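You operate a simulated robot arm through the tools that you are given. There is no shell and no other tool. Be economical: measure what you need, move in short steps, check, and stop when the job is done.

The job below is to be done with a simulated robot arm. You get a single attempt, and the scene is never put back.

## Task
Plug the sink, fill it to the band, add two pumps of soap and soak the dirty board clean.
Fine: leave it in the basin and the tap off; leave the clean boards.

The check looks at the end state, three seconds after you hand in, the way a careful person would. Anything else that was tipped, shoved, dropped, spilled or broken makes it a failure.

## Robot
A 6-joint arm with a two-finger gripper on a trunk, on a base that drives. Base frame: it is fixed to the floor where the robot stands at the start and does not move with it; the origin is under the middle of the robot, x ahead of it, y to its left, z up; the surface under the hand at the start is at about z = 74.6. Units: cm, rad, N and s.
With the tool pointing down near the work surface it reaches from about 34 to 86 cm from the robot's upright axis, wherever it stands. Its first joint turns from -2.897 to 2.897 rad. Places, roughly: sink basin [60, 0, 70]; sink drain [50, -20, 70]. Payload 2.45 kg.
The TCP is the grasp point between the finger pads, 2 cm short of the fingertips. In the tool frame z runs along the fingers and y along their closing line. Largest opening 14 cm; the body of the gripper starts 16.8 cm behind the TCP.
Orientation is told as [roll, pitch, yaw] about the base's x, y, z axes, in that order, counted from this pose: with the fingers straight down and closing along the base's y, the tool's x points along the base's -x, its y along +y and its z along -z.

## Interface
- The arm moves only by the tool jog_arm. Its argument "deltas" is a list of rows, each an object of numbers (a shift or turn left out is 0, a gripper value left out holds the last): "dx", "dy", "dz": the shift along the base's x, y, z in cm; "rx", "ry", "rz": the turn, a rotation vector about the base's x, y, z in rad; "claw": the opening in per cent of the stroke, from 0 (shut) to 100 (fully open). In form: [{"dx": .., "dy": .., "dz": .., "rx": .., "ry": .., "rz": .., "claw": ..}, ...]. A call has 1 to 12 rows; each row is the pose to reach, as a shift and turn from the pose commanded when the call began. Rows are played at 5 a second. More than 5 cm and 0.15 rad between two rows, or a gripper value outside its range, and nothing of the call is played. Where a pose cannot be reached the arm comes as near as it can. A force on the tool above 90 N (or 10 N above the force at the start of the call, whichever is more), or a blocked arm, ends the call early, and 0.2 s more pass. The fingers move at their own pace (about 4.5 cm/s each) and stop on an object; they squeeze with about 44 N. The grip force told is the motor's: it shows also when the fingers shut on nothing. Time passes only in rows, and 0.2 s behind the last, so rows that repeat a pose let the fingers close. It gives the time, the measured TCP pose, the force on the tool (base axes), the opening and the grip force at its end, in the units of the frame above (readings bear some noise), with the torque about the TCP (base axes, N m) and any sound that the robot's microphone picked up, and new pictures: "show" is both (left out), scene, wrist or none.
- Cameras (640 x 400 px; columns grow to the right, rows downward): "scene" is now at [7.51, 10.48, 184.31]; the picture's right is [-0.49, -0.87, 0.00], its down [-0.69, 0.39, -0.61] and it looks along [0.53, -0.30, -0.79] (base axes); focal length 258 px, centre (320, 200). "wrist" rides on the gripper at [7.8, 1.1, -20.9] in the tool frame; the picture's right is [-0.14, 0.99, 0.00], its down [-0.92, -0.13, -0.37] and it looks along [-0.37, -0.05, 0.93] (tool axes); focal length 280 px, centre (320, 200). There is no depth. A picture from a camera that has moved, and an enlarged one, comes with that camera's place and axes in the base frame and with its lens.
- raise_lower(by): slides the trunk up (or, below 0, down) by that many cm; the arm and the scene camera ride with it, the base frame stays. It gives what a move gives, with no picture.
- drive_base(legs): drives the robot by 1 to 6 legs, each [ahead, left, turn to the left] in cm, cm and rad, along the robot's own axes; the way and the turn of a leg run together, so that a leg with both is an arc; at most 150 cm and 3.142 rad a leg. The arm and the cameras ride along, it lands a little off, and it stops where it bumps. It gives what a move gives, and a new picture of the scene camera.
- turn_head(pan, tilt): turns the head with the scene camera to pan (to the left, within 2.496 rad either way) and tilt (down, from -0.506 to 1.204), counted from straight ahead of the robot. It gives what a move gives, and a new picture of the scene camera.
- inspect(camera, box): a new picture of the part [left, top, right, bottom] of that camera's present view, enlarged. It takes no simulated time.
- finish_job(): hands the job in; it is judged then, once.

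Go step by step. Nothing tells you exact positions but the pictures and the camera data: compare them with the known pose of the tool, close in by small moves and look again before you grip or let go. The budget is 120 turns and 260 pictures, counting those below and the enlarged ones. Unless the task says otherwise, let go and move clear before handing in, and close with one line.

The tools are called after "Request:" as name(argument=value, ...) on one line, values as JSON. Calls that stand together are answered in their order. jog_arm: Moves the arm, as the interface text tells. Its arguments: {"type":"object","properties":{"deltas":{"type":"array","items":{"type":"object","properties":{"dx":{"type":"number"},"dy":{"type":"number"},"dz":{"type":"number"},"rx":{"type":"number"},"ry":{"type":"number"},"rz":{"type":"number"},"claw":{"type":"number"}}}},"show":{"type":"string","enum":["both","scene","wrist","none"]}},"required":["deltas"]} The other tools are called the same way: raise_lower (by) slides the trunk up or down; drive_base (legs) drives the base; turn_head (pan, tilt) turns the head that bears the scene camera; inspect (camera, box) takes an enlarged picture of a part of a camera's view; finish_job () hands the job in.

At the start:

```text
time_s: 0.0
position: [53.73, -19.43, 134.59]
tcp_rot: [-0.001, 0.0, 0.001]
force: [-0.4, 0.9, 0.3]
wrist_torque: [-0.01, 0.0, 0.0]
width: 14.01
grasp_force: 0.1
trunk travel left (down, up): [-10.0, 13.0]
robot x, y, heading: [0.27, 0.18, -0.004]
head pan, tilt: [-0.515, 0.909]
```

scene: 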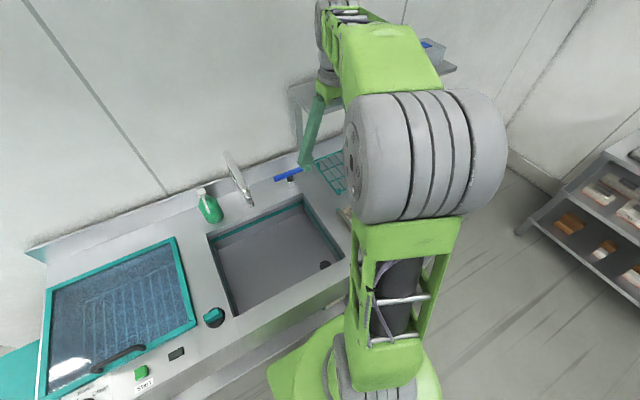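
wrist: 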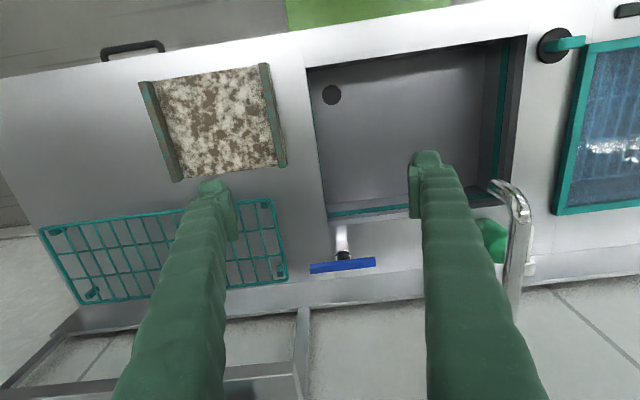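

I see the basin with its drain, the dirty board beside it, a black item with a teal handle, a soap bottle, and a blue lever. I'll zoom in on these before I move.

Request:
inspect(camera="wrist", box=[480, 0, 640, 100])

Request:
inspect(camera="wrist", box=[290, 20, 550, 290])

Request:
inspect(camera="scene", box=[150, 120, 370, 340])

Request:
inspect(camera="wrist", box=[30, 30, 300, 310])

```text
4.00 times, centred on (560, 50) of wrist
camera zoom: at [45.96, -18.33, 155.52], right [0.14, 0.99, 0.0], down [0.92, -0.13, 0.37], along [0.37, -0.05, -0.93], focal length 1122 px, centre (-640, 800)
```

zoom: 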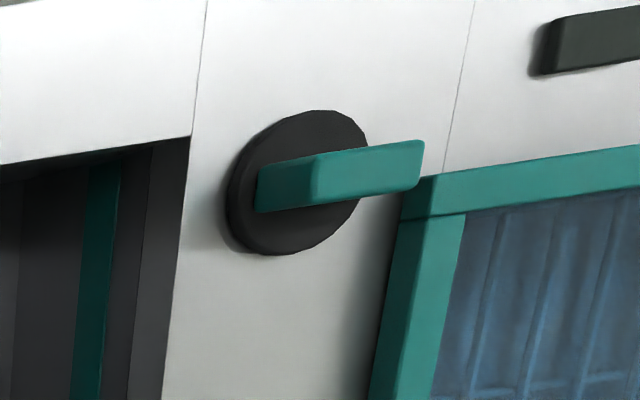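

```text
1.48 times, centred on (420, 155) of wrist
camera zoom: at [45.96, -18.33, 155.52], right [0.14, 0.99, 0.0], down [0.92, -0.13, 0.37], along [0.37, -0.05, -0.93], focal length 415 px, centre (172, 267)
```

zoom: 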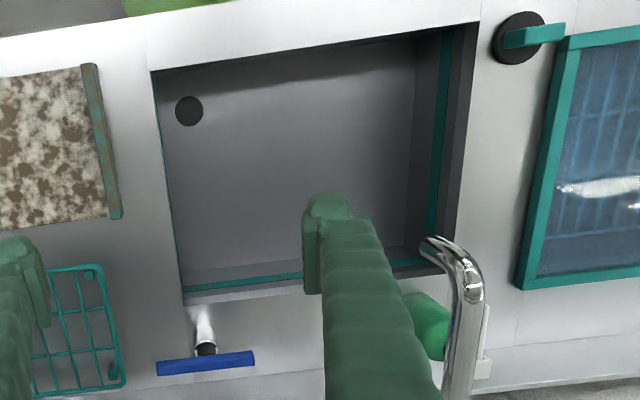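

```text
1.82 times, centred on (260, 230) of scene
camera zoom: at [7.51, 10.48, 184.31], right [-0.49, -0.87, 0.0], down [-0.69, 0.39, -0.61], along [0.53, -0.3, -0.79], focal length 469 px, centre (429, 146)
```

zoom: 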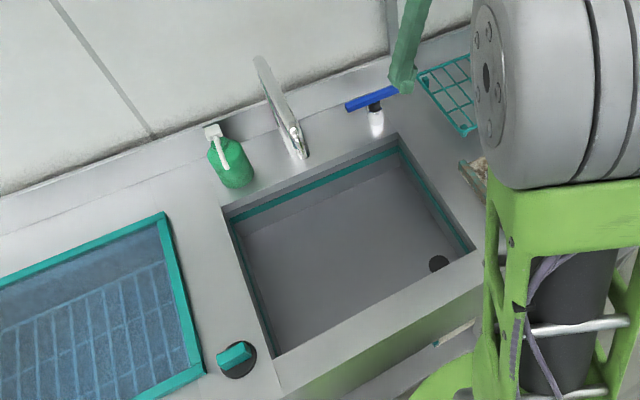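

```text
1.43 times, centred on (165, 170) of wrist
camera zoom: at [45.96, -18.33, 155.52], right [0.14, 0.99, 0.0], down [0.92, -0.13, 0.37], along [0.37, -0.05, -0.93], focal length 401 px, centre (541, 243)
```

zoom: 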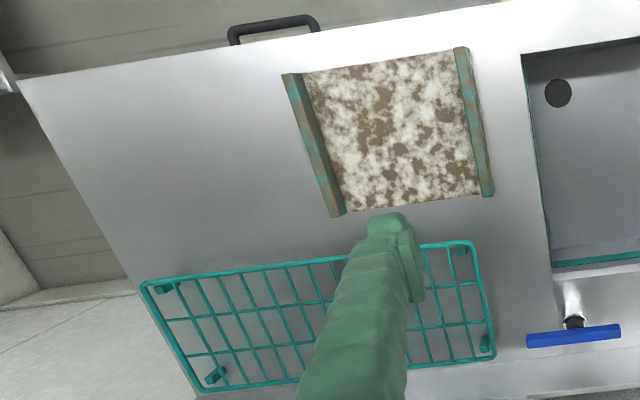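

The counter appears to be at z≈90 and the basin floor at z≈75. The stopper is probably the black disc with the teal handle, near (44, 31), so I'll move above it for a closer look.

Request:
jog_arm(deltas=[{"dx": -0.8, "dy": 4.2, "dz": -1}, {"dx": -1.6, "dy": 8.4, "dz": -2}, {"dx": -2.4, "dy": 12.6, "dz": -3}, {"dx": -3.2, "dy": 16.8, "dz": -4}, {"dx": -4, "dy": 21, "dz": -5}, {"dx": -4.8, "dy": 25.2, "dz": -6}, {"dx": -5.6, "dy": 29.4, "dz": -7}, {"dx": -6.4, "dy": 33.6, "dz": -8}, {"dx": -7.2, "dy": 37.8, "dz": -9}, {"dx": -8, "dy": 42, "dz": -10}, {"dx": -8.8, "dy": 46.2, "dz": -11}, {"dx": -9.3, "dy": 50, "dz": -12}])

Request:
turn_head(pan=-0.7, tilt=0.75)

```text
time_s: 2.6
position: [44.68, 30.64, 122.51]
tcp_rot: [-0.001, 0.001, 0.001]
force: [-0.4, -0.8, -0.2]
wrist_torque: [-0.03, 0.02, 0.03]
width: 14.01
grasp_force: 0.2
trunk travel left (down, up): [-10.0, 13.0]
robot x, y, heading: [-0.04, 0.08, -0.003]
head pan, tilt: [-0.515, 0.909]
camera scene: at [7.53, 10.59, 184.31], right [-0.49, -0.87, 0.0], down [-0.69, 0.39, -0.61], along [0.53, -0.3, -0.79], focal length 258 px, centre (320, 200)
camera wrist: at [36.81, 31.8, 143.45], right [0.14, 0.99, 0.0], down [0.92, -0.13, 0.37], along [0.36, -0.05, -0.93], focal length 280 px, centre (320, 200)
```

scene: 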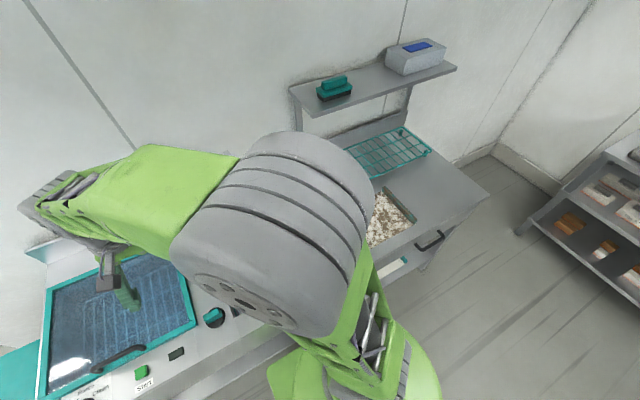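
wrist: 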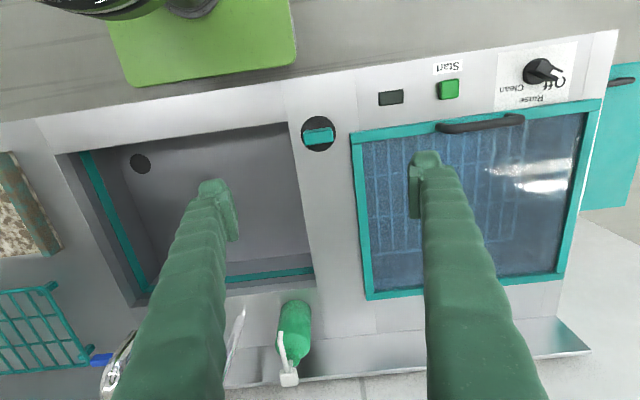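

```text
time_s: 3.3
position: [44.66, 30.49, 122.75]
tcp_rot: [0.001, 0.001, 0.001]
force: [0.5, -1.1, -0.5]
wrist_torque: [0.0, -0.01, 0.03]
width: 14.01
grasp_force: 0.0
trunk travel left (down, up): [-10.0, 13.0]
robot x, y, heading: [0.18, -0.16, -0.006]
head pan, tilt: [-0.7, 0.75]
camera scene: at [7.33, 8.87, 185.57], right [-0.64, -0.77, 0.0], down [-0.52, 0.44, -0.73], along [0.56, -0.47, -0.68], focal length 258 px, centre (320, 200)
```

scene: 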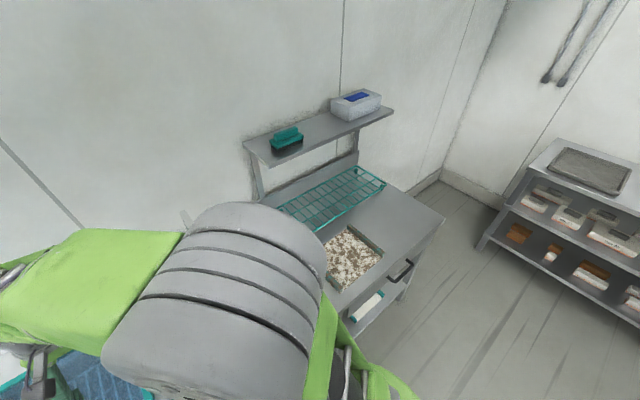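

The stopper handle runs roughly along y at about (44.1, 30.4). I'll zoom in on it and on the drain.

Request:
inspect(camera="wrist", box=[270, 90, 370, 170])

Request:
inspect(camera="wrist", box=[60, 110, 200, 210])

Request:
inspect(camera="wrist", box=[220, 270, 360, 400])

```text
5.00 times, centred on (320, 130) of wrist
camera zoom: at [36.81, 31.66, 143.5], right [0.14, 0.99, 0.0], down [0.92, -0.13, 0.37], along [0.37, -0.05, -0.93], focal length 1402 px, centre (320, 550)
```

zoom: 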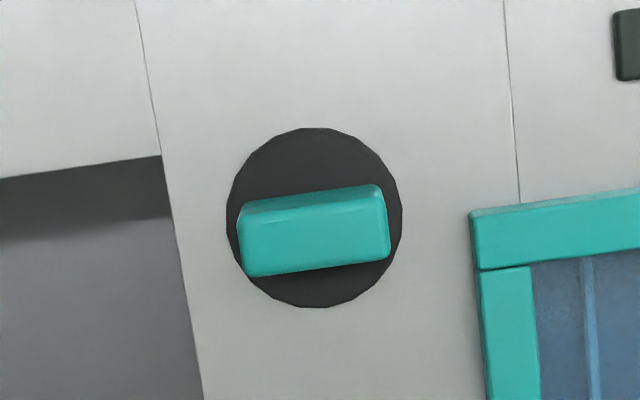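

```text
4.00 times, centred on (130, 160) of wrist
camera zoom: at [36.81, 31.66, 143.5], right [0.14, 0.99, 0.0], down [0.92, -0.13, 0.37], along [0.37, -0.05, -0.93], focal length 1122 px, centre (1080, 360)
```

zoom: 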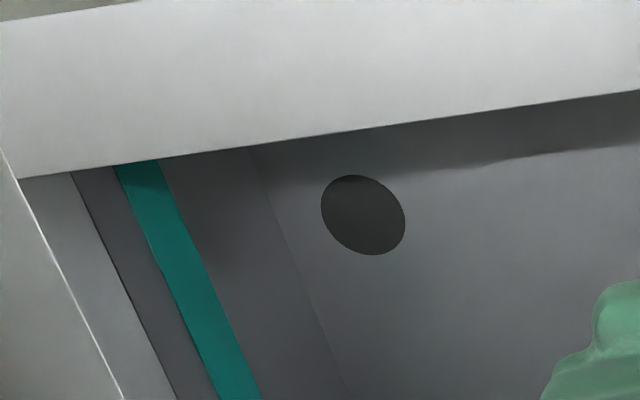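

```text
3.08 times, centred on (290, 335) of wrist
camera zoom: at [36.81, 31.66, 143.5], right [0.14, 0.99, 0.0], down [0.92, -0.13, 0.37], along [0.37, -0.05, -0.93], focal length 863 px, centre (412, -215)
```

zoom: 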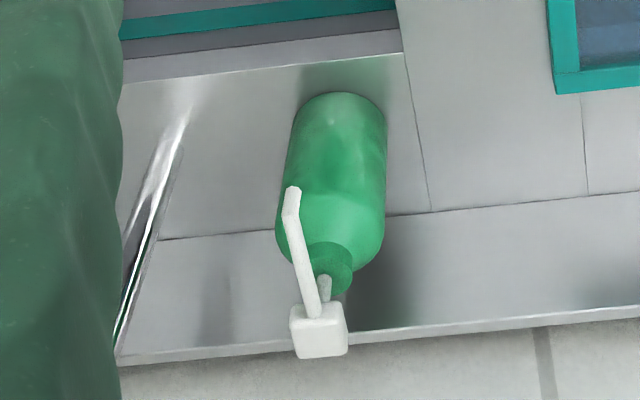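

The handle is about 5.4 × 2.3 cm, long side along y. I'll turn the hand 90° so the fingers close along x, and come down part of the way.

Request:
jog_arm(deltas=[{"rz": 0.145, "dz": -1.5, "claw": 50}, {"rz": 0.29, "dz": -3}, {"rz": 0.435, "dz": -4.5}, {"rz": 0.58, "dz": -6}, {"rz": 0.725, "dz": -7.5}, {"rz": 0.87, "dz": -9}, {"rz": 1.015, "dz": -10.5}, {"rz": 1.16, "dz": -12}, {"rz": 1.305, "dz": -13.5}, {"rz": 1.45, "dz": -15}, {"rz": 1.57, "dz": -16.5}, {"rz": 1.57, "dz": -17.5}])

```text
time_s: 5.9
position: [44.35, 30.65, 105.25]
tcp_rot: [0.001, 0.001, 1.57]
force: [-0.5, 0.3, -0.5]
wrist_torque: [0.0, -0.01, 0.0]
width: 7.01
grasp_force: 0.1
trunk travel left (down, up): [-10.0, 13.0]
robot x, y, heading: [0.03, 0.14, 0.001]
head pan, tilt: [-0.7, 0.75]
camera scene: at [7.33, 8.85, 185.57], right [-0.64, -0.76, 0.0], down [-0.52, 0.44, -0.73], along [0.56, -0.47, -0.68], focal length 258 px, centre (320, 200)
camera wrist: at [43.37, 22.88, 125.97], right [-0.99, 0.14, 0.0], down [0.13, 0.92, 0.37], along [0.05, 0.36, -0.93], focal length 280 px, centre (320, 200)
```

scene: 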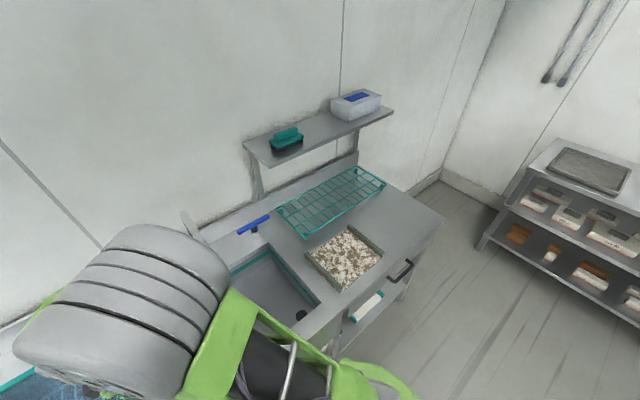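
wrist: 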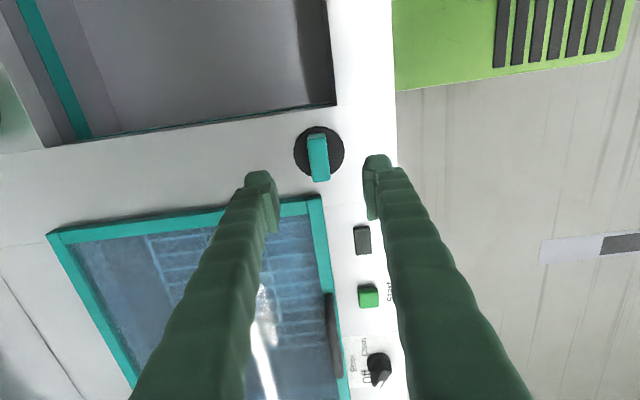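

The hand is centred over the stopper. I'll lower most of the way and look again.

Request:
jog_arm(deltas=[{"dz": -4}, {"dz": -7}, {"dz": -9.5}, {"dz": -9.5}], show="wrist")

```text
time_s: 6.9
position: [44.5, 30.34, 95.64]
tcp_rot: [0.0, -0.001, 1.572]
force: [-0.6, -0.2, -0.2]
wrist_torque: [0.02, 0.02, 0.03]
width: 6.99
grasp_force: 0.1
trunk travel left (down, up): [-10.0, 13.0]
robot x, y, heading: [0.34, 0.29, -0.006]
head pan, tilt: [-0.7, 0.75]
camera wrist: at [43.48, 22.66, 116.52], right [-0.99, 0.14, 0.0], down [0.13, 0.92, 0.37], along [0.05, 0.37, -0.93], focal length 280 px, centre (320, 200)
```

wrist: 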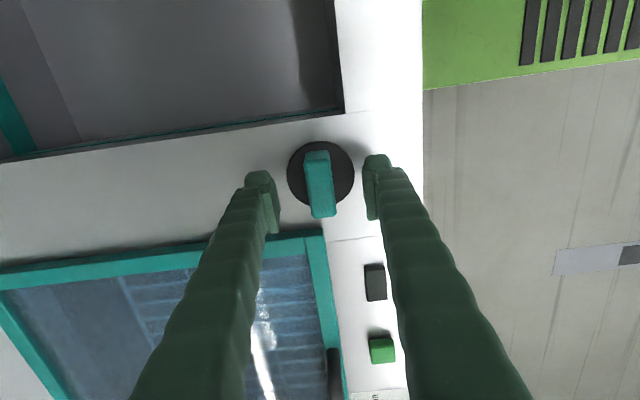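

The stopper lines up with the fingers, and its handle top is near z≈93.5. I'll lower to z≈93 and grip.

Request:
jog_arm(deltas=[{"dz": -1.5}, {"dz": -2.6}, {"dz": -2.6, "claw": 0}, {"dz": -2.6}, {"dz": -2.6}, {"dz": -2.6}, {"dz": -2.6}], show="wrist")

```text
time_s: 8.5
position: [44.5, 30.41, 93.13]
tcp_rot: [0.002, 0.001, 1.569]
force: [-0.5, 0.3, -0.1]
wrist_torque: [0.05, -0.02, -0.02]
width: 2.05
grasp_force: 43.2
trunk travel left (down, up): [-10.0, 13.0]
robot x, y, heading: [-0.28, 0.1, 0.005]
head pan, tilt: [-0.7, 0.75]
camera wrist: at [43.43, 22.7, 113.92], right [-0.99, 0.14, 0.0], down [0.13, 0.92, 0.37], along [0.05, 0.36, -0.93], focal length 280 px, centre (320, 200)
```

wrist: 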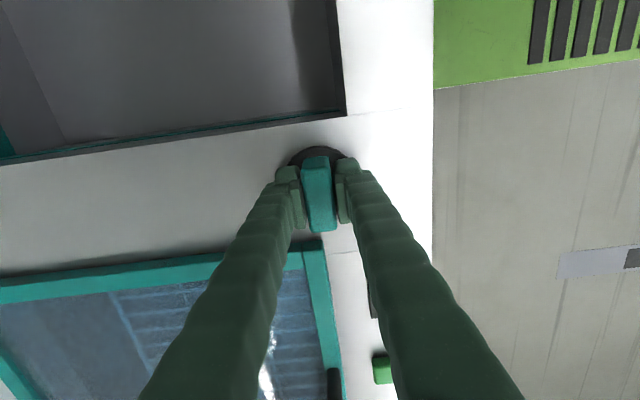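

Gripped at 2.05 cm. I'll lift it and carry it over to the drain area.

Request:
jog_arm(deltas=[{"dz": 4}, {"dz": 8}, {"dz": 11, "dy": -3.5, "dx": 0.3}, {"dz": 11, "dy": -8.5, "dx": 0.7}, {"dz": 11, "dy": -13.4, "dx": 1.1}, {"dz": 11, "dy": -18.3, "dx": 1.5}, {"dz": 11, "dy": -23.2, "dx": 1.9}, {"dz": 11, "dy": -28.1, "dx": 2.3}, {"dz": 11, "dy": -33, "dx": 2.7}, {"dz": 11, "dy": -37.9, "dx": 3.1}, {"dz": 11, "dy": -42.5, "dx": 3.4}, {"dz": 11, "dy": -45.7, "dx": 3.5}])

```text
refused: row 4 steps farther than a row can; nothing moved
```

Request:
jog_arm(deltas=[{"dz": 4.5}, {"dz": 9}, {"dz": 11, "dy": -4, "dx": 0.3}, {"dz": 11, "dy": -8.6, "dx": 0.7}, {"dz": 11, "dy": -13.3, "dx": 1.1}, {"dz": 11, "dy": -18, "dx": 1.5}, {"dz": 11, "dy": -22.7, "dx": 1.9}, {"dz": 11, "dy": -27.4, "dx": 2.3}, {"dz": 11, "dy": -32.1, "dx": 2.7}, {"dz": 11, "dy": -36.8, "dx": 3.1}, {"dz": 11, "dy": -41.4, "dx": 3.4}, {"dz": 11, "dy": -45.7, "dx": 3.5}])

```text
time_s: 11.1
position: [48.04, -15.21, 103.78]
tcp_rot: [0.0, 0.0, 1.572]
force: [-0.3, -0.4, -0.6]
wrist_torque: [-0.04, 0.0, 0.02]
width: 2.04
grasp_force: 43.7
trunk travel left (down, up): [-10.0, 13.0]
robot x, y, heading: [-0.0, 0.14, -0.0]
head pan, tilt: [-0.7, 0.75]
camera scene: at [7.32, 8.76, 185.57], right [-0.64, -0.76, 0.0], down [-0.52, 0.44, -0.73], along [0.56, -0.47, -0.68], focal length 258 px, centre (320, 200)
camera wrist: at [47.05, -22.92, 124.63], right [-0.99, 0.14, 0.0], down [0.13, 0.92, 0.37], along [0.05, 0.37, -0.93], focal length 280 px, centre (320, 200)
```

scene: 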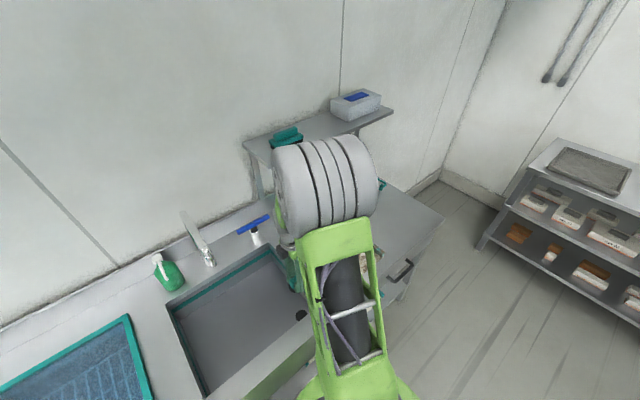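
wrist: 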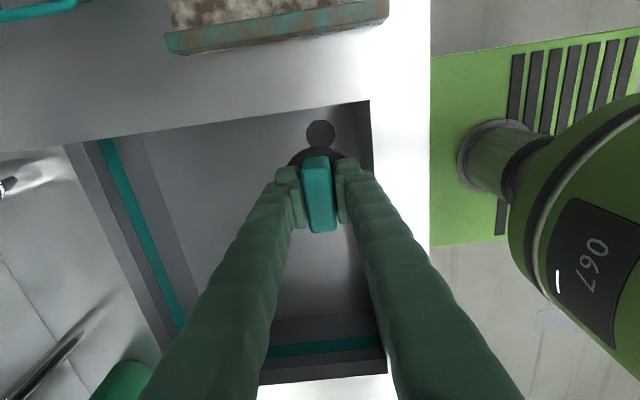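

The drain shows at about (48.0, -15.5). I'll lower into the basin, stop above the floor, and look.

Request:
jog_arm(deltas=[{"dz": -4.5}, {"dz": -9}, {"dz": -13.5}, {"dz": -18}, {"dz": -21.5}, {"dz": -21.5}], show="wrist")

Request:
inspect(camera="wrist", box=[250, 80, 400, 240])

```text
time_s: 12.5
position: [48.05, -15.05, 82.71]
tcp_rot: [0.0, -0.001, 1.57]
force: [-0.4, 0.8, -0.2]
wrist_torque: [0.0, 0.0, 0.0]
width: 2.06
grasp_force: 44.3
trunk travel left (down, up): [-10.0, 13.0]
robot x, y, heading: [-0.09, -0.03, -0.004]
head pan, tilt: [-0.7, 0.75]
camera wrist: at [46.99, -22.79, 103.5], right [-0.99, 0.14, 0.0], down [0.13, 0.92, 0.37], along [0.05, 0.36, -0.93], focal length 280 px, centre (320, 200)
```

wrist: 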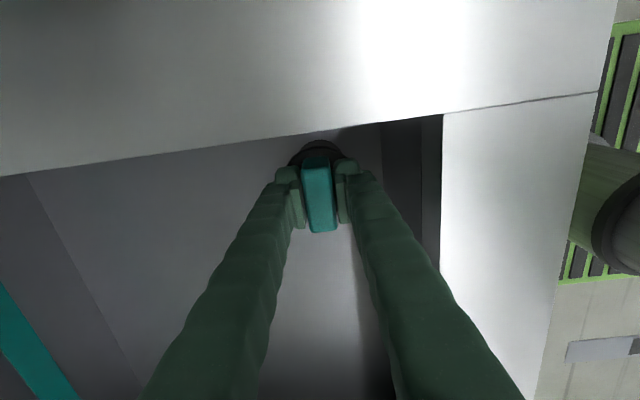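

```text
2.50 times, centred on (325, 160) of wrist
camera zoom: at [46.99, -22.79, 103.5], right [-0.99, 0.14, 0.0], down [0.13, 0.92, 0.37], along [0.05, 0.36, -0.93], focal length 701 px, centre (308, 300)
```

zoom: 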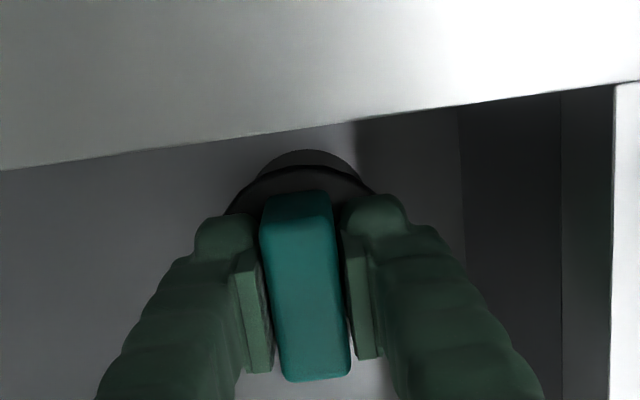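

The far edge of the drain peeks out behind the disc, so I'll nudge slightly (-0.2, -0.3) and lower until contact.

Request:
jog_arm(deltas=[{"dx": -0.2, "dy": -0.3}, {"dx": -0.2, "dy": -0.3, "dz": -2}, {"dx": -0.2, "dy": -0.3, "dz": -3.5}, {"dx": -0.2, "dy": -0.3, "dz": -4.5}, {"dx": -0.2, "dy": -0.3, "dz": -5}, {"dx": -0.2, "dy": -0.3, "dz": -5}], show="wrist")

Request:
inspect(camera="wrist", box=[250, 80, 400, 240])

```text
time_s: 13.9
position: [47.81, -15.53, 77.61]
tcp_rot: [-0.001, 0.001, 1.571]
force: [0.2, -0.5, -1.3]
wrist_torque: [0.01, -0.01, -0.04]
width: 2.05
grasp_force: 43.8
trunk travel left (down, up): [-10.0, 13.0]
robot x, y, heading: [-0.02, -0.1, 0.0]
head pan, tilt: [-0.7, 0.75]
camera wrist: at [46.67, -23.25, 98.51], right [-0.99, 0.14, 0.0], down [0.13, 0.92, 0.37], along [0.05, 0.36, -0.93], focal length 280 px, centre (320, 200)
```

wrist: 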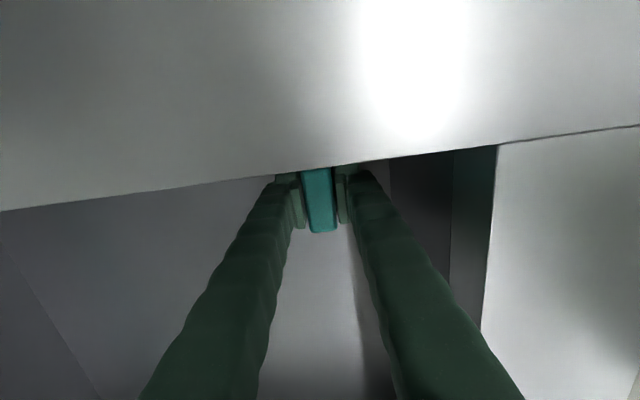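

```text
2.50 times, centred on (325, 160) of wrist
camera zoom: at [46.67, -23.25, 98.51], right [-0.99, 0.14, 0.0], down [0.13, 0.92, 0.37], along [0.05, 0.36, -0.93], focal length 701 px, centre (308, 300)
```

zoom: 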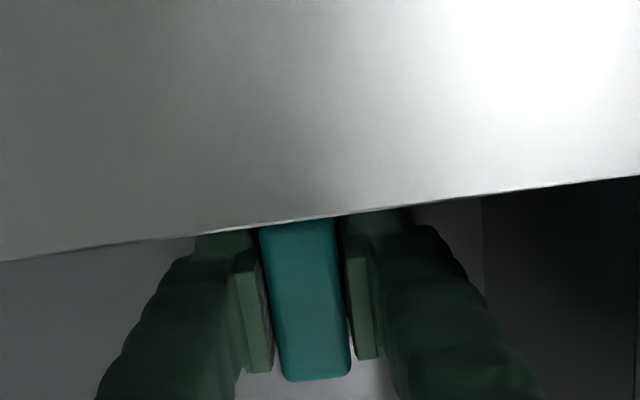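

Not quite seated, or just touching. I'll continue down in small steps until I feel some force.

Request:
jog_arm(deltas=[{"dz": -0.3}, {"dz": -0.6}, {"dz": -0.9}, {"dz": -0.9}], show="none")

```text
time_s: 14.7
position: [47.71, -15.49, 77.48]
tcp_rot: [-0.007, 0.002, 1.571]
force: [-11.2, 4.0, 53.3]
wrist_torque: [0.21, 0.45, 0.01]
width: 2.06
grasp_force: 44.3
trunk travel left (down, up): [-10.0, 13.0]
robot x, y, heading: [0.1, 0.28, -0.001]
head pan, tilt: [-0.7, 0.75]
stopped in row 3: the force on the tool passed its limit at 100 N (the readings are from after the stop); the commanded pose is now the measured one
```

It is on the floor at z≈77.5. I'll open gently, rise and look at the seat.

Request:
jog_arm(deltas=[{"claw": 30}, {"claw": 30}, {"claw": 30}, {"dz": 3}, {"dz": 7}, {"dz": 11.5}, {"dz": 16}, {"dz": 20.5}, {"dz": 25}, {"dz": 25}], show="wrist")

Request:
inspect(camera="wrist", box=[260, 80, 380, 200])

Request:
inspect(camera="scene", box=[140, 180, 340, 360])

```text
time_s: 16.9
position: [48.08, -15.73, 102.26]
tcp_rot: [-0.004, 0.001, 1.571]
force: [0.0, 0.7, -0.2]
wrist_torque: [0.0, -0.01, 0.0]
width: 4.22
grasp_force: 0.0
trunk travel left (down, up): [-10.0, 13.0]
robot x, y, heading: [0.4, 0.15, 0.001]
head pan, tilt: [-0.7, 0.75]
camera wrist: at [46.83, -23.45, 123.07], right [-0.99, 0.14, -0.01], down [0.13, 0.92, 0.37], along [0.06, 0.36, -0.93], focal length 280 px, centre (320, 200)
```

wrist: 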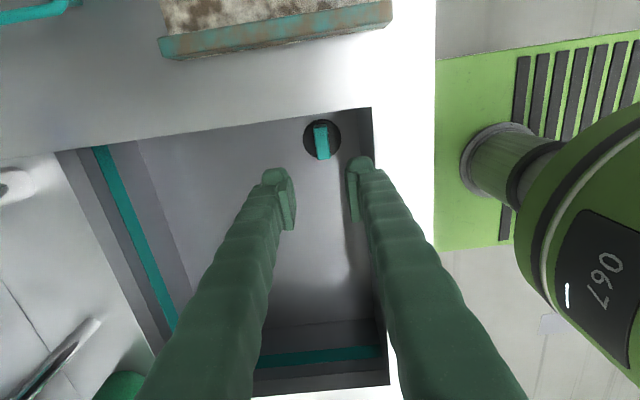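

```text
3.33 times, centred on (320, 140) of wrist
camera zoom: at [46.83, -23.45, 123.07], right [-0.99, 0.14, -0.01], down [0.13, 0.92, 0.37], along [0.06, 0.36, -0.93], focal length 935 px, centre (320, 400)
```

zoom: 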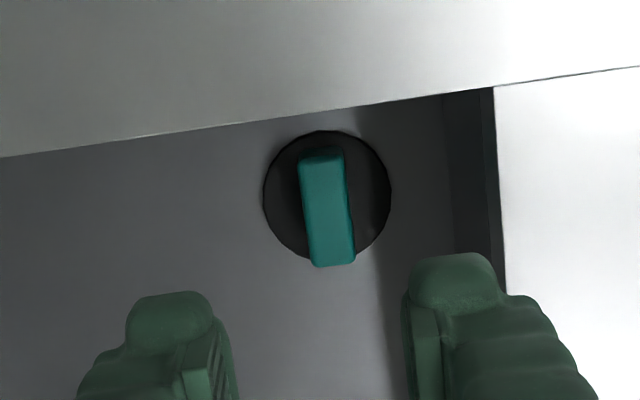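

```text
2.22 times, centred on (240, 270) of scene
camera zoom: at [7.34, 8.85, 185.56], right [-0.64, -0.77, 0.0], down [-0.52, 0.44, -0.73], along [0.56, -0.47, -0.68], focal length 573 px, centre (498, 44)
```

zoom: 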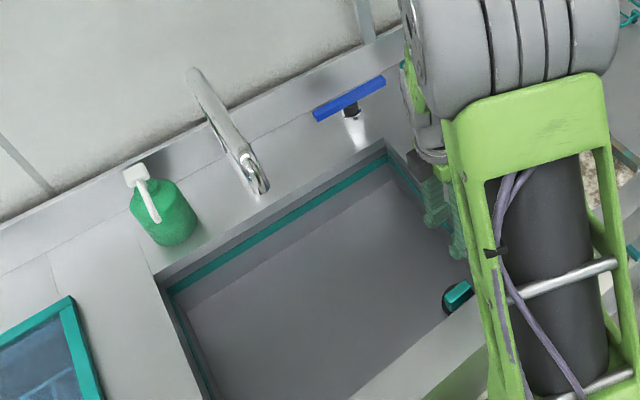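

The stopper looks centred over the drain. Next is the blue tap lever, near (87, -18, 97), which may be just out of reach. I'll check the floor gap between base and counter and get a better view of the tap.

Request:
turn_head(pan=0.3, tilt=1.1)

Request:
jog_arm(deltas=[{"dz": 4.5}, {"dz": 8}, {"dz": 8, "rz": -0.145}, {"dz": 8, "rz": -0.29}, {"dz": 8, "rz": -0.435}, {"dz": 8, "rz": -0.58, "dx": 2}, {"dz": 8, "rz": -0.725, "dx": 4}, {"dz": 8, "rz": -0.87, "dx": 6}, {"dz": 8, "rz": -1.015, "dx": 8}, {"dz": 8, "rz": -1.16, "dx": 10}, {"dz": 8, "rz": -1.305, "dx": 12}, {"dz": 8, "rz": -1.45, "dx": 14}])

```text
time_s: 18.1
position: [47.96, -15.75, 102.07]
tcp_rot: [-0.004, 0.001, 1.572]
force: [1.3, -0.7, 0.2]
wrist_torque: [0.0, 0.02, -0.02]
width: 4.21
grasp_force: 0.1
trunk travel left (down, up): [-10.0, 13.0]
robot x, y, heading: [0.09, -0.02, 0.002]
head pan, tilt: [0.3, 1.1]
camera scene: at [7.0, 16.06, 183.0], right [0.3, -0.96, 0.0], down [-0.85, -0.26, -0.45], along [0.43, 0.13, -0.89], focal length 258 px, centre (320, 200)
```

scene: 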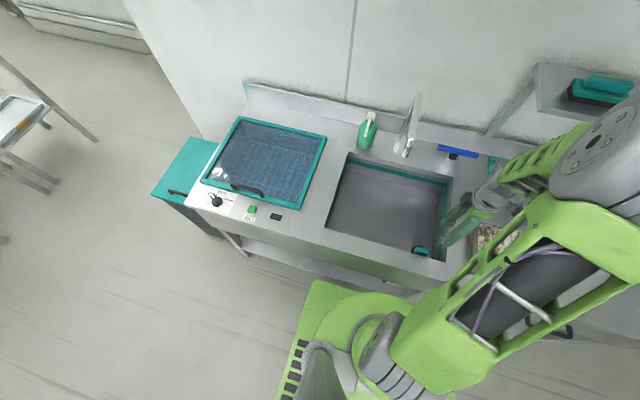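

```text
time_s: 20.7
position: [62.12, -15.75, 110.24]
tcp_rot: [-0.005, 0.002, 0.119]
force: [0.9, -0.2, -0.9]
wrist_torque: [-0.01, 0.03, 0.01]
width: 4.21
grasp_force: 0.1
trunk travel left (down, up): [-10.0, 13.0]
robot x, y, heading: [-0.18, -0.12, 0.003]
head pan, tilt: [0.3, 1.1]
camera scene: at [7.06, 16.06, 182.99], right [0.3, -0.96, 0.0], down [-0.85, -0.26, -0.45], along [0.43, 0.13, -0.89], focal length 258 px, centre (320, 200)
camera wrist: at [54.25, -15.37, 131.05], right [0.02, 1.0, -0.01], down [0.93, -0.02, 0.37], along [0.37, -0.01, -0.93], focal length 280 px, centre (320, 200)
```

scene: 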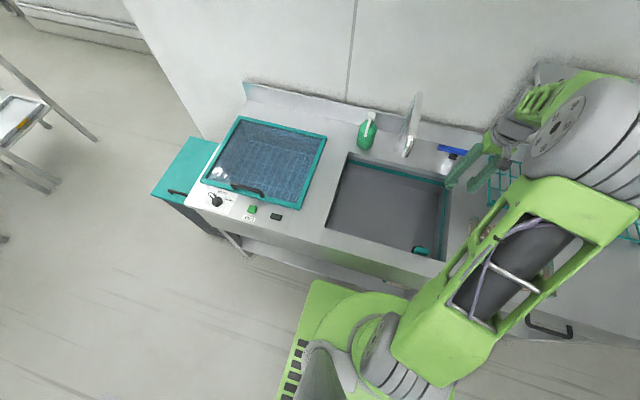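
wrist: 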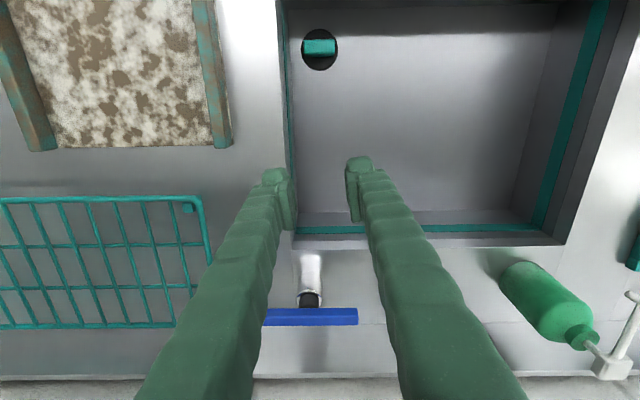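

There is a small gap ahead of the base. I'll drive ahead 6 cm to get more reach toward the lever and soap.

Request:
drive_base(legs=[[6, 0, 0]])

```text
time_s: 21.7
position: [67.97, -15.74, 110.27]
tcp_rot: [-0.006, 0.003, 0.119]
force: [0.5, -0.3, 0.3]
wrist_torque: [-0.01, 0.08, -0.01]
width: 4.19
grasp_force: 0.2
trunk travel left (down, up): [-10.0, 13.0]
robot x, y, heading: [6.14, -0.03, -0.001]
head pan, tilt: [0.3, 1.1]
camera scene: at [13.06, 16.06, 182.99], right [0.3, -0.96, 0.0], down [-0.85, -0.26, -0.45], along [0.43, 0.13, -0.89], focal length 258 px, centre (320, 200)
```

scene: 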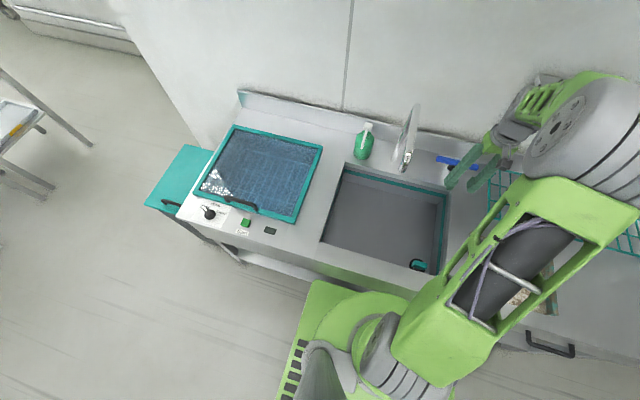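

Request:
jog_arm(deltas=[{"dz": 3, "rz": -0.12}, {"dz": 4, "dx": 4, "dy": -1, "rz": -0.12}, {"dz": 4, "dx": 8, "dy": -2, "rz": -0.12}, {"dz": 4, "dx": 12, "dy": -2, "rz": -0.12}, {"dz": 4, "dx": 12, "dy": -2, "rz": -0.12}])

Request:
inspect(camera="wrist", box=[230, 130, 410, 290])

```text
time_s: 22.9
position: [80.1, -17.77, 114.23]
tcp_rot: [-0.005, 0.001, 0.001]
force: [0.1, 0.7, 0.5]
wrist_torque: [0.0, -0.01, -0.03]
width: 4.19
grasp_force: 0.0
trunk travel left (down, up): [-10.0, 13.0]
robot x, y, heading: [5.86, -0.12, -0.002]
head pan, tilt: [0.3, 1.1]
camera scene: at [12.87, 16.06, 183.0], right [0.3, -0.96, 0.0], down [-0.85, -0.26, -0.45], along [0.43, 0.13, -0.89], focal length 258 px, centre (320, 200)
camera wrist: at [72.26, -16.56, 135.13], right [0.14, 0.99, -0.01], down [0.92, -0.13, 0.37], along [0.36, -0.06, -0.93], focal length 280 px, centre (320, 200)
```

scene: 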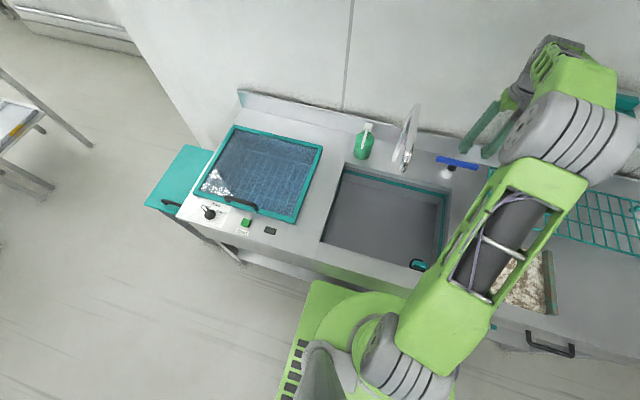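
wrist: 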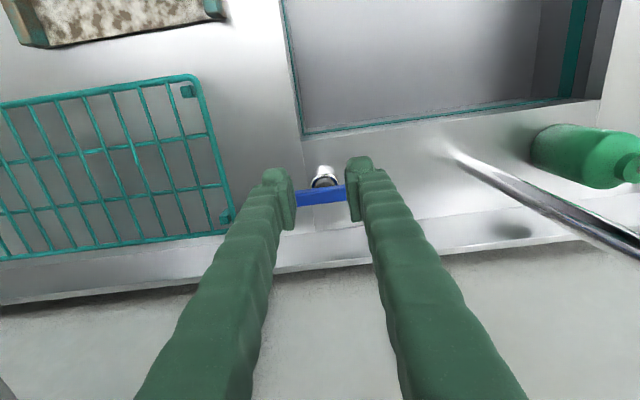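

```text
2.50 times, centred on (320, 210) of wrist
camera zoom: at [72.26, -16.56, 135.13], right [0.14, 0.99, -0.01], down [0.92, -0.13, 0.37], along [0.36, -0.06, -0.93], focal length 701 px, centre (320, 175)
```

zoom: 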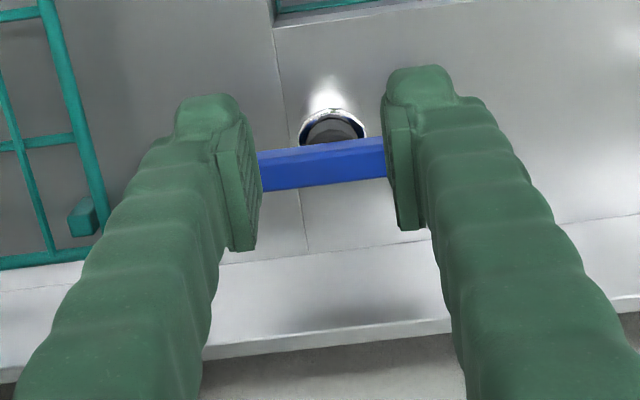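

The lever is a blue T-bar along y at about (85.5, -18, 99), on a short chrome stem. I'll open the fingers and back off for an unobstructed look at it and the spout.

Request:
jog_arm(deltas=[{"dx": -4, "claw": 80}, {"dx": -8, "dy": -3}, {"dx": -12, "dy": -6, "dz": -3}, {"dx": -15, "dy": -6, "dz": -6}, {"dx": -15, "dy": -6, "dz": -6}])

Request:
inspect(camera="wrist", box=[290, 200, 450, 330])

Request:
inspect(camera="scene", box=[340, 90, 500, 190])

```text
refused: row 3 steps farther than a row can; nothing moved
```

```text
3.08 times, centred on (370, 265) of wrist
camera zoom: at [72.26, -16.56, 135.13], right [0.14, 0.99, -0.01], down [0.92, -0.13, 0.37], along [0.36, -0.06, -0.93], focal length 863 px, centre (166, 0)
```

zoom: 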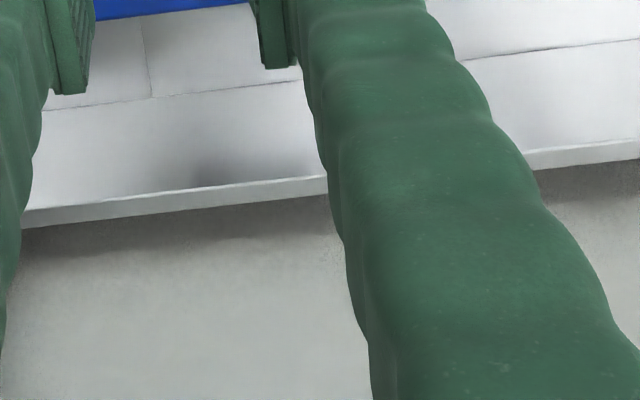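

```text
4.00 times, centred on (420, 140) of scene
camera zoom: at [12.87, 16.06, 183.0], right [0.3, -0.96, 0.0], down [-0.85, -0.26, -0.45], along [0.43, 0.13, -0.89], focal length 1032 px, centre (-80, 440)
```

zoom: 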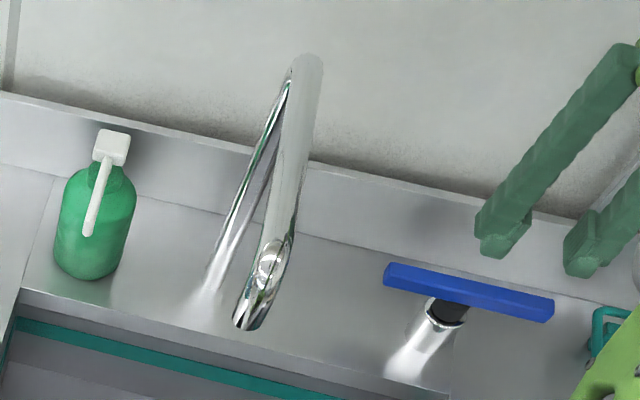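

Now it's clear: the T-bar sits on a vertical post centred near (84.7, -18.4, ~100), spanning y -26 to -11, and the gooseneck stands at y≈5. I'll turn the hand -90° over the bar so it can straddle and twist it.

Request:
jog_arm(deltas=[{"rz": -0.145, "dx": 0.5, "claw": 45}, {"rz": -0.29, "dx": 1}, {"rz": -0.435, "dx": 1.5}, {"rz": -0.58, "dx": 2}, {"rz": -0.725, "dx": 2.5}, {"rz": -0.87, "dx": 3}, {"rz": -1.015, "dx": 3.5}, {"rz": -1.16, "dx": 4}, {"rz": -1.305, "dx": 4.5, "dy": -0.5}, {"rz": -1.45, "dx": 4.6, "dy": -0.6}, {"rz": -1.57, "dx": 4.6, "dy": -0.6}, {"rz": -1.57, "dx": 4.6, "dy": -0.6}])

Request:
inspect(camera="wrist", box=[230, 80, 410, 260])

```text
time_s: 25.5
position: [84.45, -18.41, 114.19]
tcp_rot: [-0.005, 0.003, -1.573]
force: [-0.1, 0.6, 0.6]
wrist_torque: [-0.01, 0.01, 0.0]
width: 6.27
grasp_force: 0.1
trunk travel left (down, up): [-10.0, 13.0]
robot x, y, heading: [5.92, -0.2, -0.001]
head pan, tilt: [0.3, 1.1]
camera scene: at [12.91, 16.06, 183.0], right [0.3, -0.96, 0.0], down [-0.85, -0.26, -0.45], along [0.43, 0.13, -0.89], focal length 258 px, centre (320, 200)
camera wrist: at [85.74, -10.56, 135.12], right [0.99, -0.14, -0.01], down [-0.13, -0.92, 0.37], along [-0.06, -0.36, -0.93], focal length 280 px, centre (320, 200)
```

scene: 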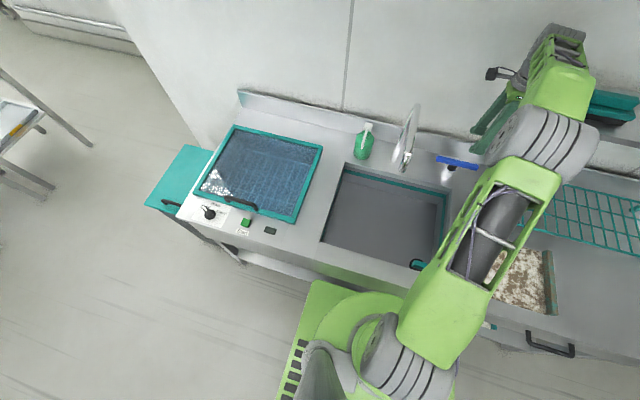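
wrist: 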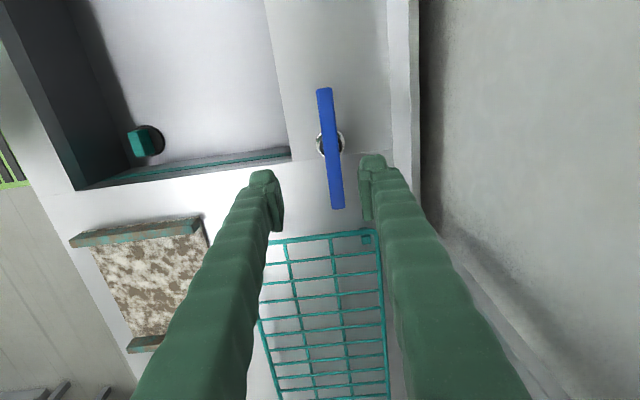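

```text
2.22 times, centred on (320, 170) of wrist
camera zoom: at [85.74, -10.56, 135.12], right [0.99, -0.14, -0.01], down [-0.13, -0.92, 0.37], along [-0.06, -0.36, -0.93], focal length 623 px, centre (320, 267)
```

zoom: 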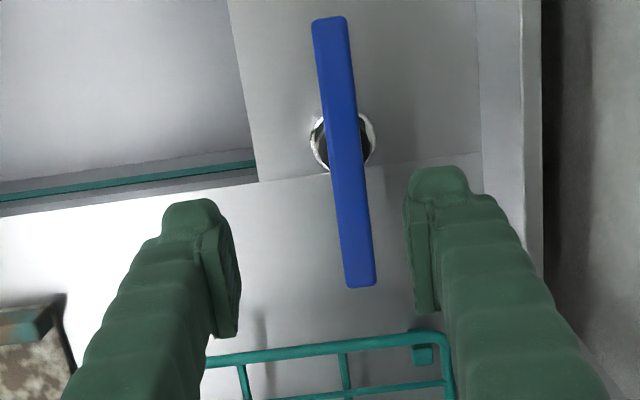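

The bar is centred at about (85.9, -18.1, 98.7), exactly along y. I'll shift over it, descend to z≈100 and grip.

Request:
jog_arm(deltas=[{"dx": 1.4, "dy": 0.2}, {"dx": 1.4, "dy": 0.2, "dz": -4}, {"dx": 1.4, "dy": 0.2, "dz": -8}, {"dx": 1.4, "dy": 0.2, "dz": -11}, {"dx": 1.4, "dy": 0.2, "dz": -14}, {"dx": 1.4, "dy": 0.2, "dz": -14}], show="wrist")

Request:
inspect(camera="wrist", box=[230, 80, 410, 260])

```text
time_s: 26.9
position: [85.83, -18.37, 100.27]
tcp_rot: [-0.006, 0.002, -1.57]
force: [-0.3, 0.9, 0.2]
wrist_torque: [-0.01, -0.01, 0.01]
width: 6.33
grasp_force: 0.1
trunk travel left (down, up): [-10.0, 13.0]
robot x, y, heading: [5.92, -0.03, -0.001]
head pan, tilt: [0.3, 1.1]
camera wrist: at [87.0, -10.49, 121.12], right [0.99, -0.14, -0.01], down [-0.13, -0.92, 0.37], along [-0.05, -0.36, -0.93], focal length 280 px, centre (320, 200)
```

wrist: 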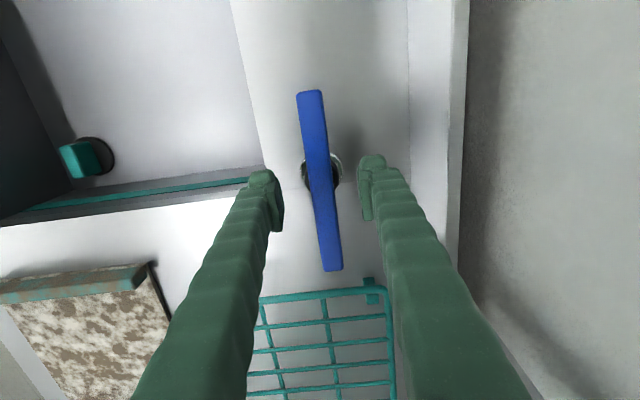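

```text
2.22 times, centred on (320, 170) of wrist
camera zoom: at [87.0, -10.49, 121.12], right [0.99, -0.14, -0.01], down [-0.13, -0.92, 0.37], along [-0.05, -0.36, -0.93], focal length 623 px, centre (320, 267)
```

zoom: 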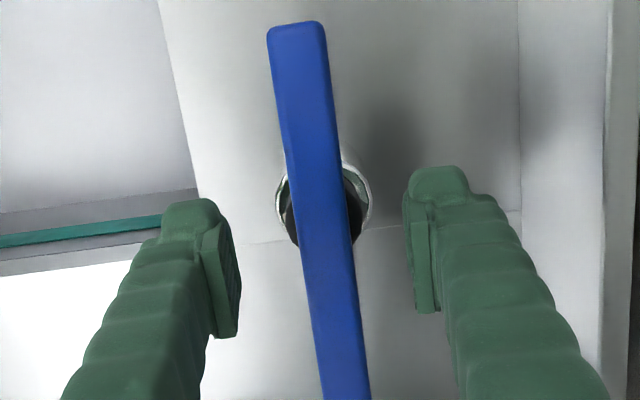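

Centred. I'll lower another 1.6 cm and close.

Request:
jog_arm(deltas=[{"dy": 0.3, "dz": -1}, {"dy": 0.3, "dz": -1.6}, {"dy": 0.3, "dz": -1.6, "claw": 0}, {"dy": 0.3, "dz": -1.6}, {"dy": 0.3, "dz": -1.6}, {"dy": 0.3, "dz": -1.6}], show="wrist")

```text
time_s: 28.3
position: [86.1, -17.89, 99.2]
tcp_rot: [0.002, 0.0, -1.572]
force: [4.3, -0.3, 27.3]
wrist_torque: [-0.03, 0.09, 0.02]
width: 1.94
grasp_force: 34.8
trunk travel left (down, up): [-10.0, 13.0]
robot x, y, heading: [5.61, 0.19, -0.001]
head pan, tilt: [0.3, 1.1]
camera wrist: at [87.03, -10.05, 119.96], right [0.99, -0.14, 0.0], down [-0.13, -0.92, 0.37], along [-0.05, -0.36, -0.93], focal length 280 px, centre (320, 200)
```

wrist: 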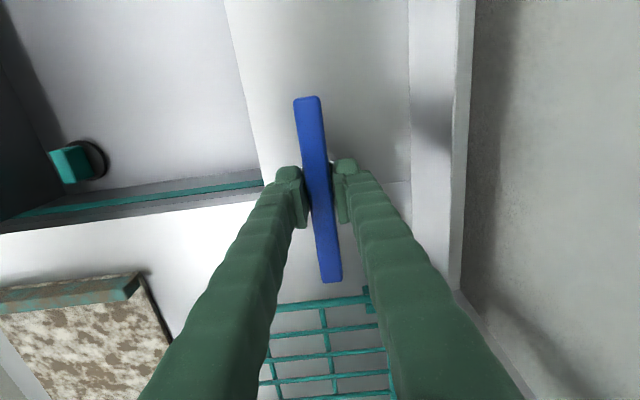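

Gripped, with the tips resting lightly on the collar. I'll relieve that a little and try a small counter-clockwise twist.

Request:
jog_arm(deltas=[{"dz": 0.5}, {"dz": 0.5, "rz": 0.1}, {"dz": 0.5, "rz": 0.2}, {"dz": 0.5, "rz": 0.3}, {"dz": 0.5, "rz": 0.3}])

```text
time_s: 29.5
position: [86.08, -17.87, 99.11]
tcp_rot: [-0.004, 0.003, -1.27]
force: [17.6, -10.3, 11.4]
wrist_torque: [0.15, -0.2, -1.92]
width: 2.74
grasp_force: 45.4
trunk travel left (down, up): [-10.0, 13.0]
robot x, y, heading: [5.55, -0.26, -0.003]
head pan, tilt: [0.3, 1.1]
camera scene: at [12.99, 15.96, 183.0], right [0.3, -0.96, 0.0], down [-0.85, -0.26, -0.45], along [0.43, 0.13, -0.89], focal length 258 px, centre (320, 200)
camera wrist: at [84.79, -10.19, 119.96], right [0.99, 0.16, 0.0], down [0.15, -0.92, 0.37], along [0.06, -0.36, -0.93], focal length 280 px, centre (320, 200)
```

scene: 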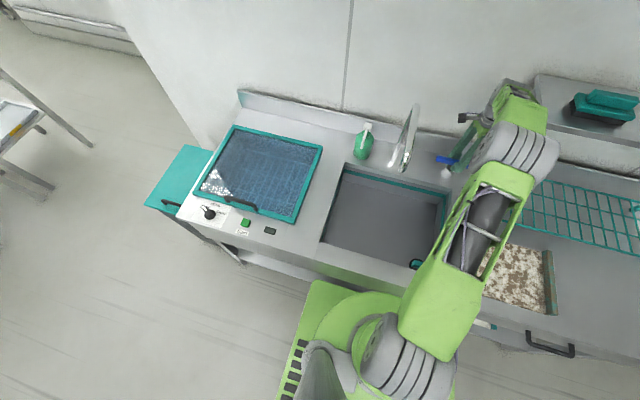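
wrist: 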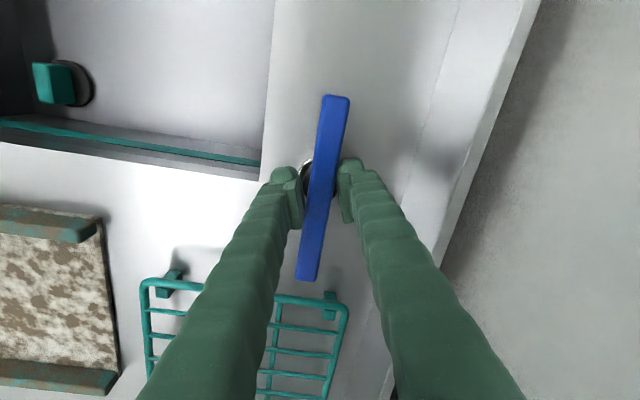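

The bar didn't follow counter-clockwise, so it is at its stop. I'll go back and try clockwise.

Request:
jog_arm(deltas=[{"rz": -0.1}, {"rz": -0.2}, {"rz": -0.3}, {"rz": -0.4}, {"rz": -0.5}, {"rz": -0.6}, {"rz": -0.6}])

```text
time_s: 31.1
position: [86.13, -17.73, 99.09]
tcp_rot: [-0.002, 0.004, -1.871]
force: [18.8, 4.0, 16.1]
wrist_torque: [-0.07, -0.26, -0.01]
width: 1.9
grasp_force: 44.2
trunk travel left (down, up): [-10.0, 13.0]
robot x, y, heading: [6.03, 0.24, -0.003]
head pan, tilt: [0.3, 1.1]
camera scene: at [12.95, 16.14, 182.99], right [0.3, -0.96, 0.0], down [-0.85, -0.26, -0.45], along [0.43, 0.13, -0.89], focal length 258 px, centre (320, 200)
camera wrist: at [89.47, -10.59, 120.01], right [0.91, -0.42, 0.0], down [-0.39, -0.84, 0.37], along [-0.16, -0.33, -0.93], focal length 280 px, centre (320, 200)
```

scene: 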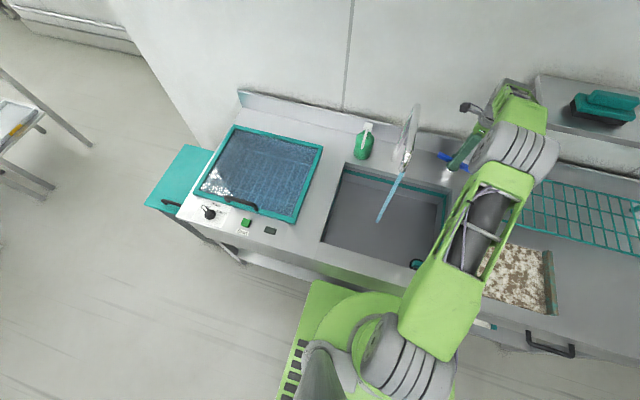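
wrist: 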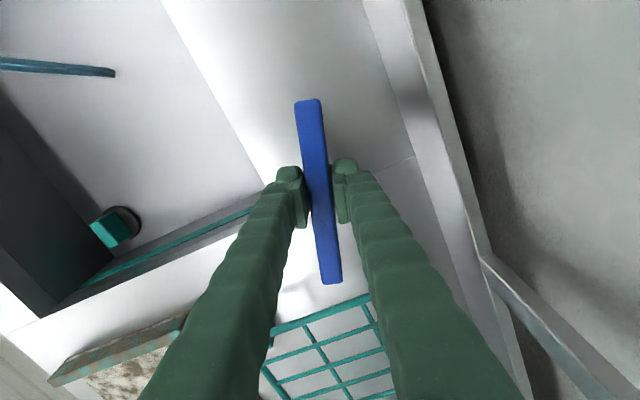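

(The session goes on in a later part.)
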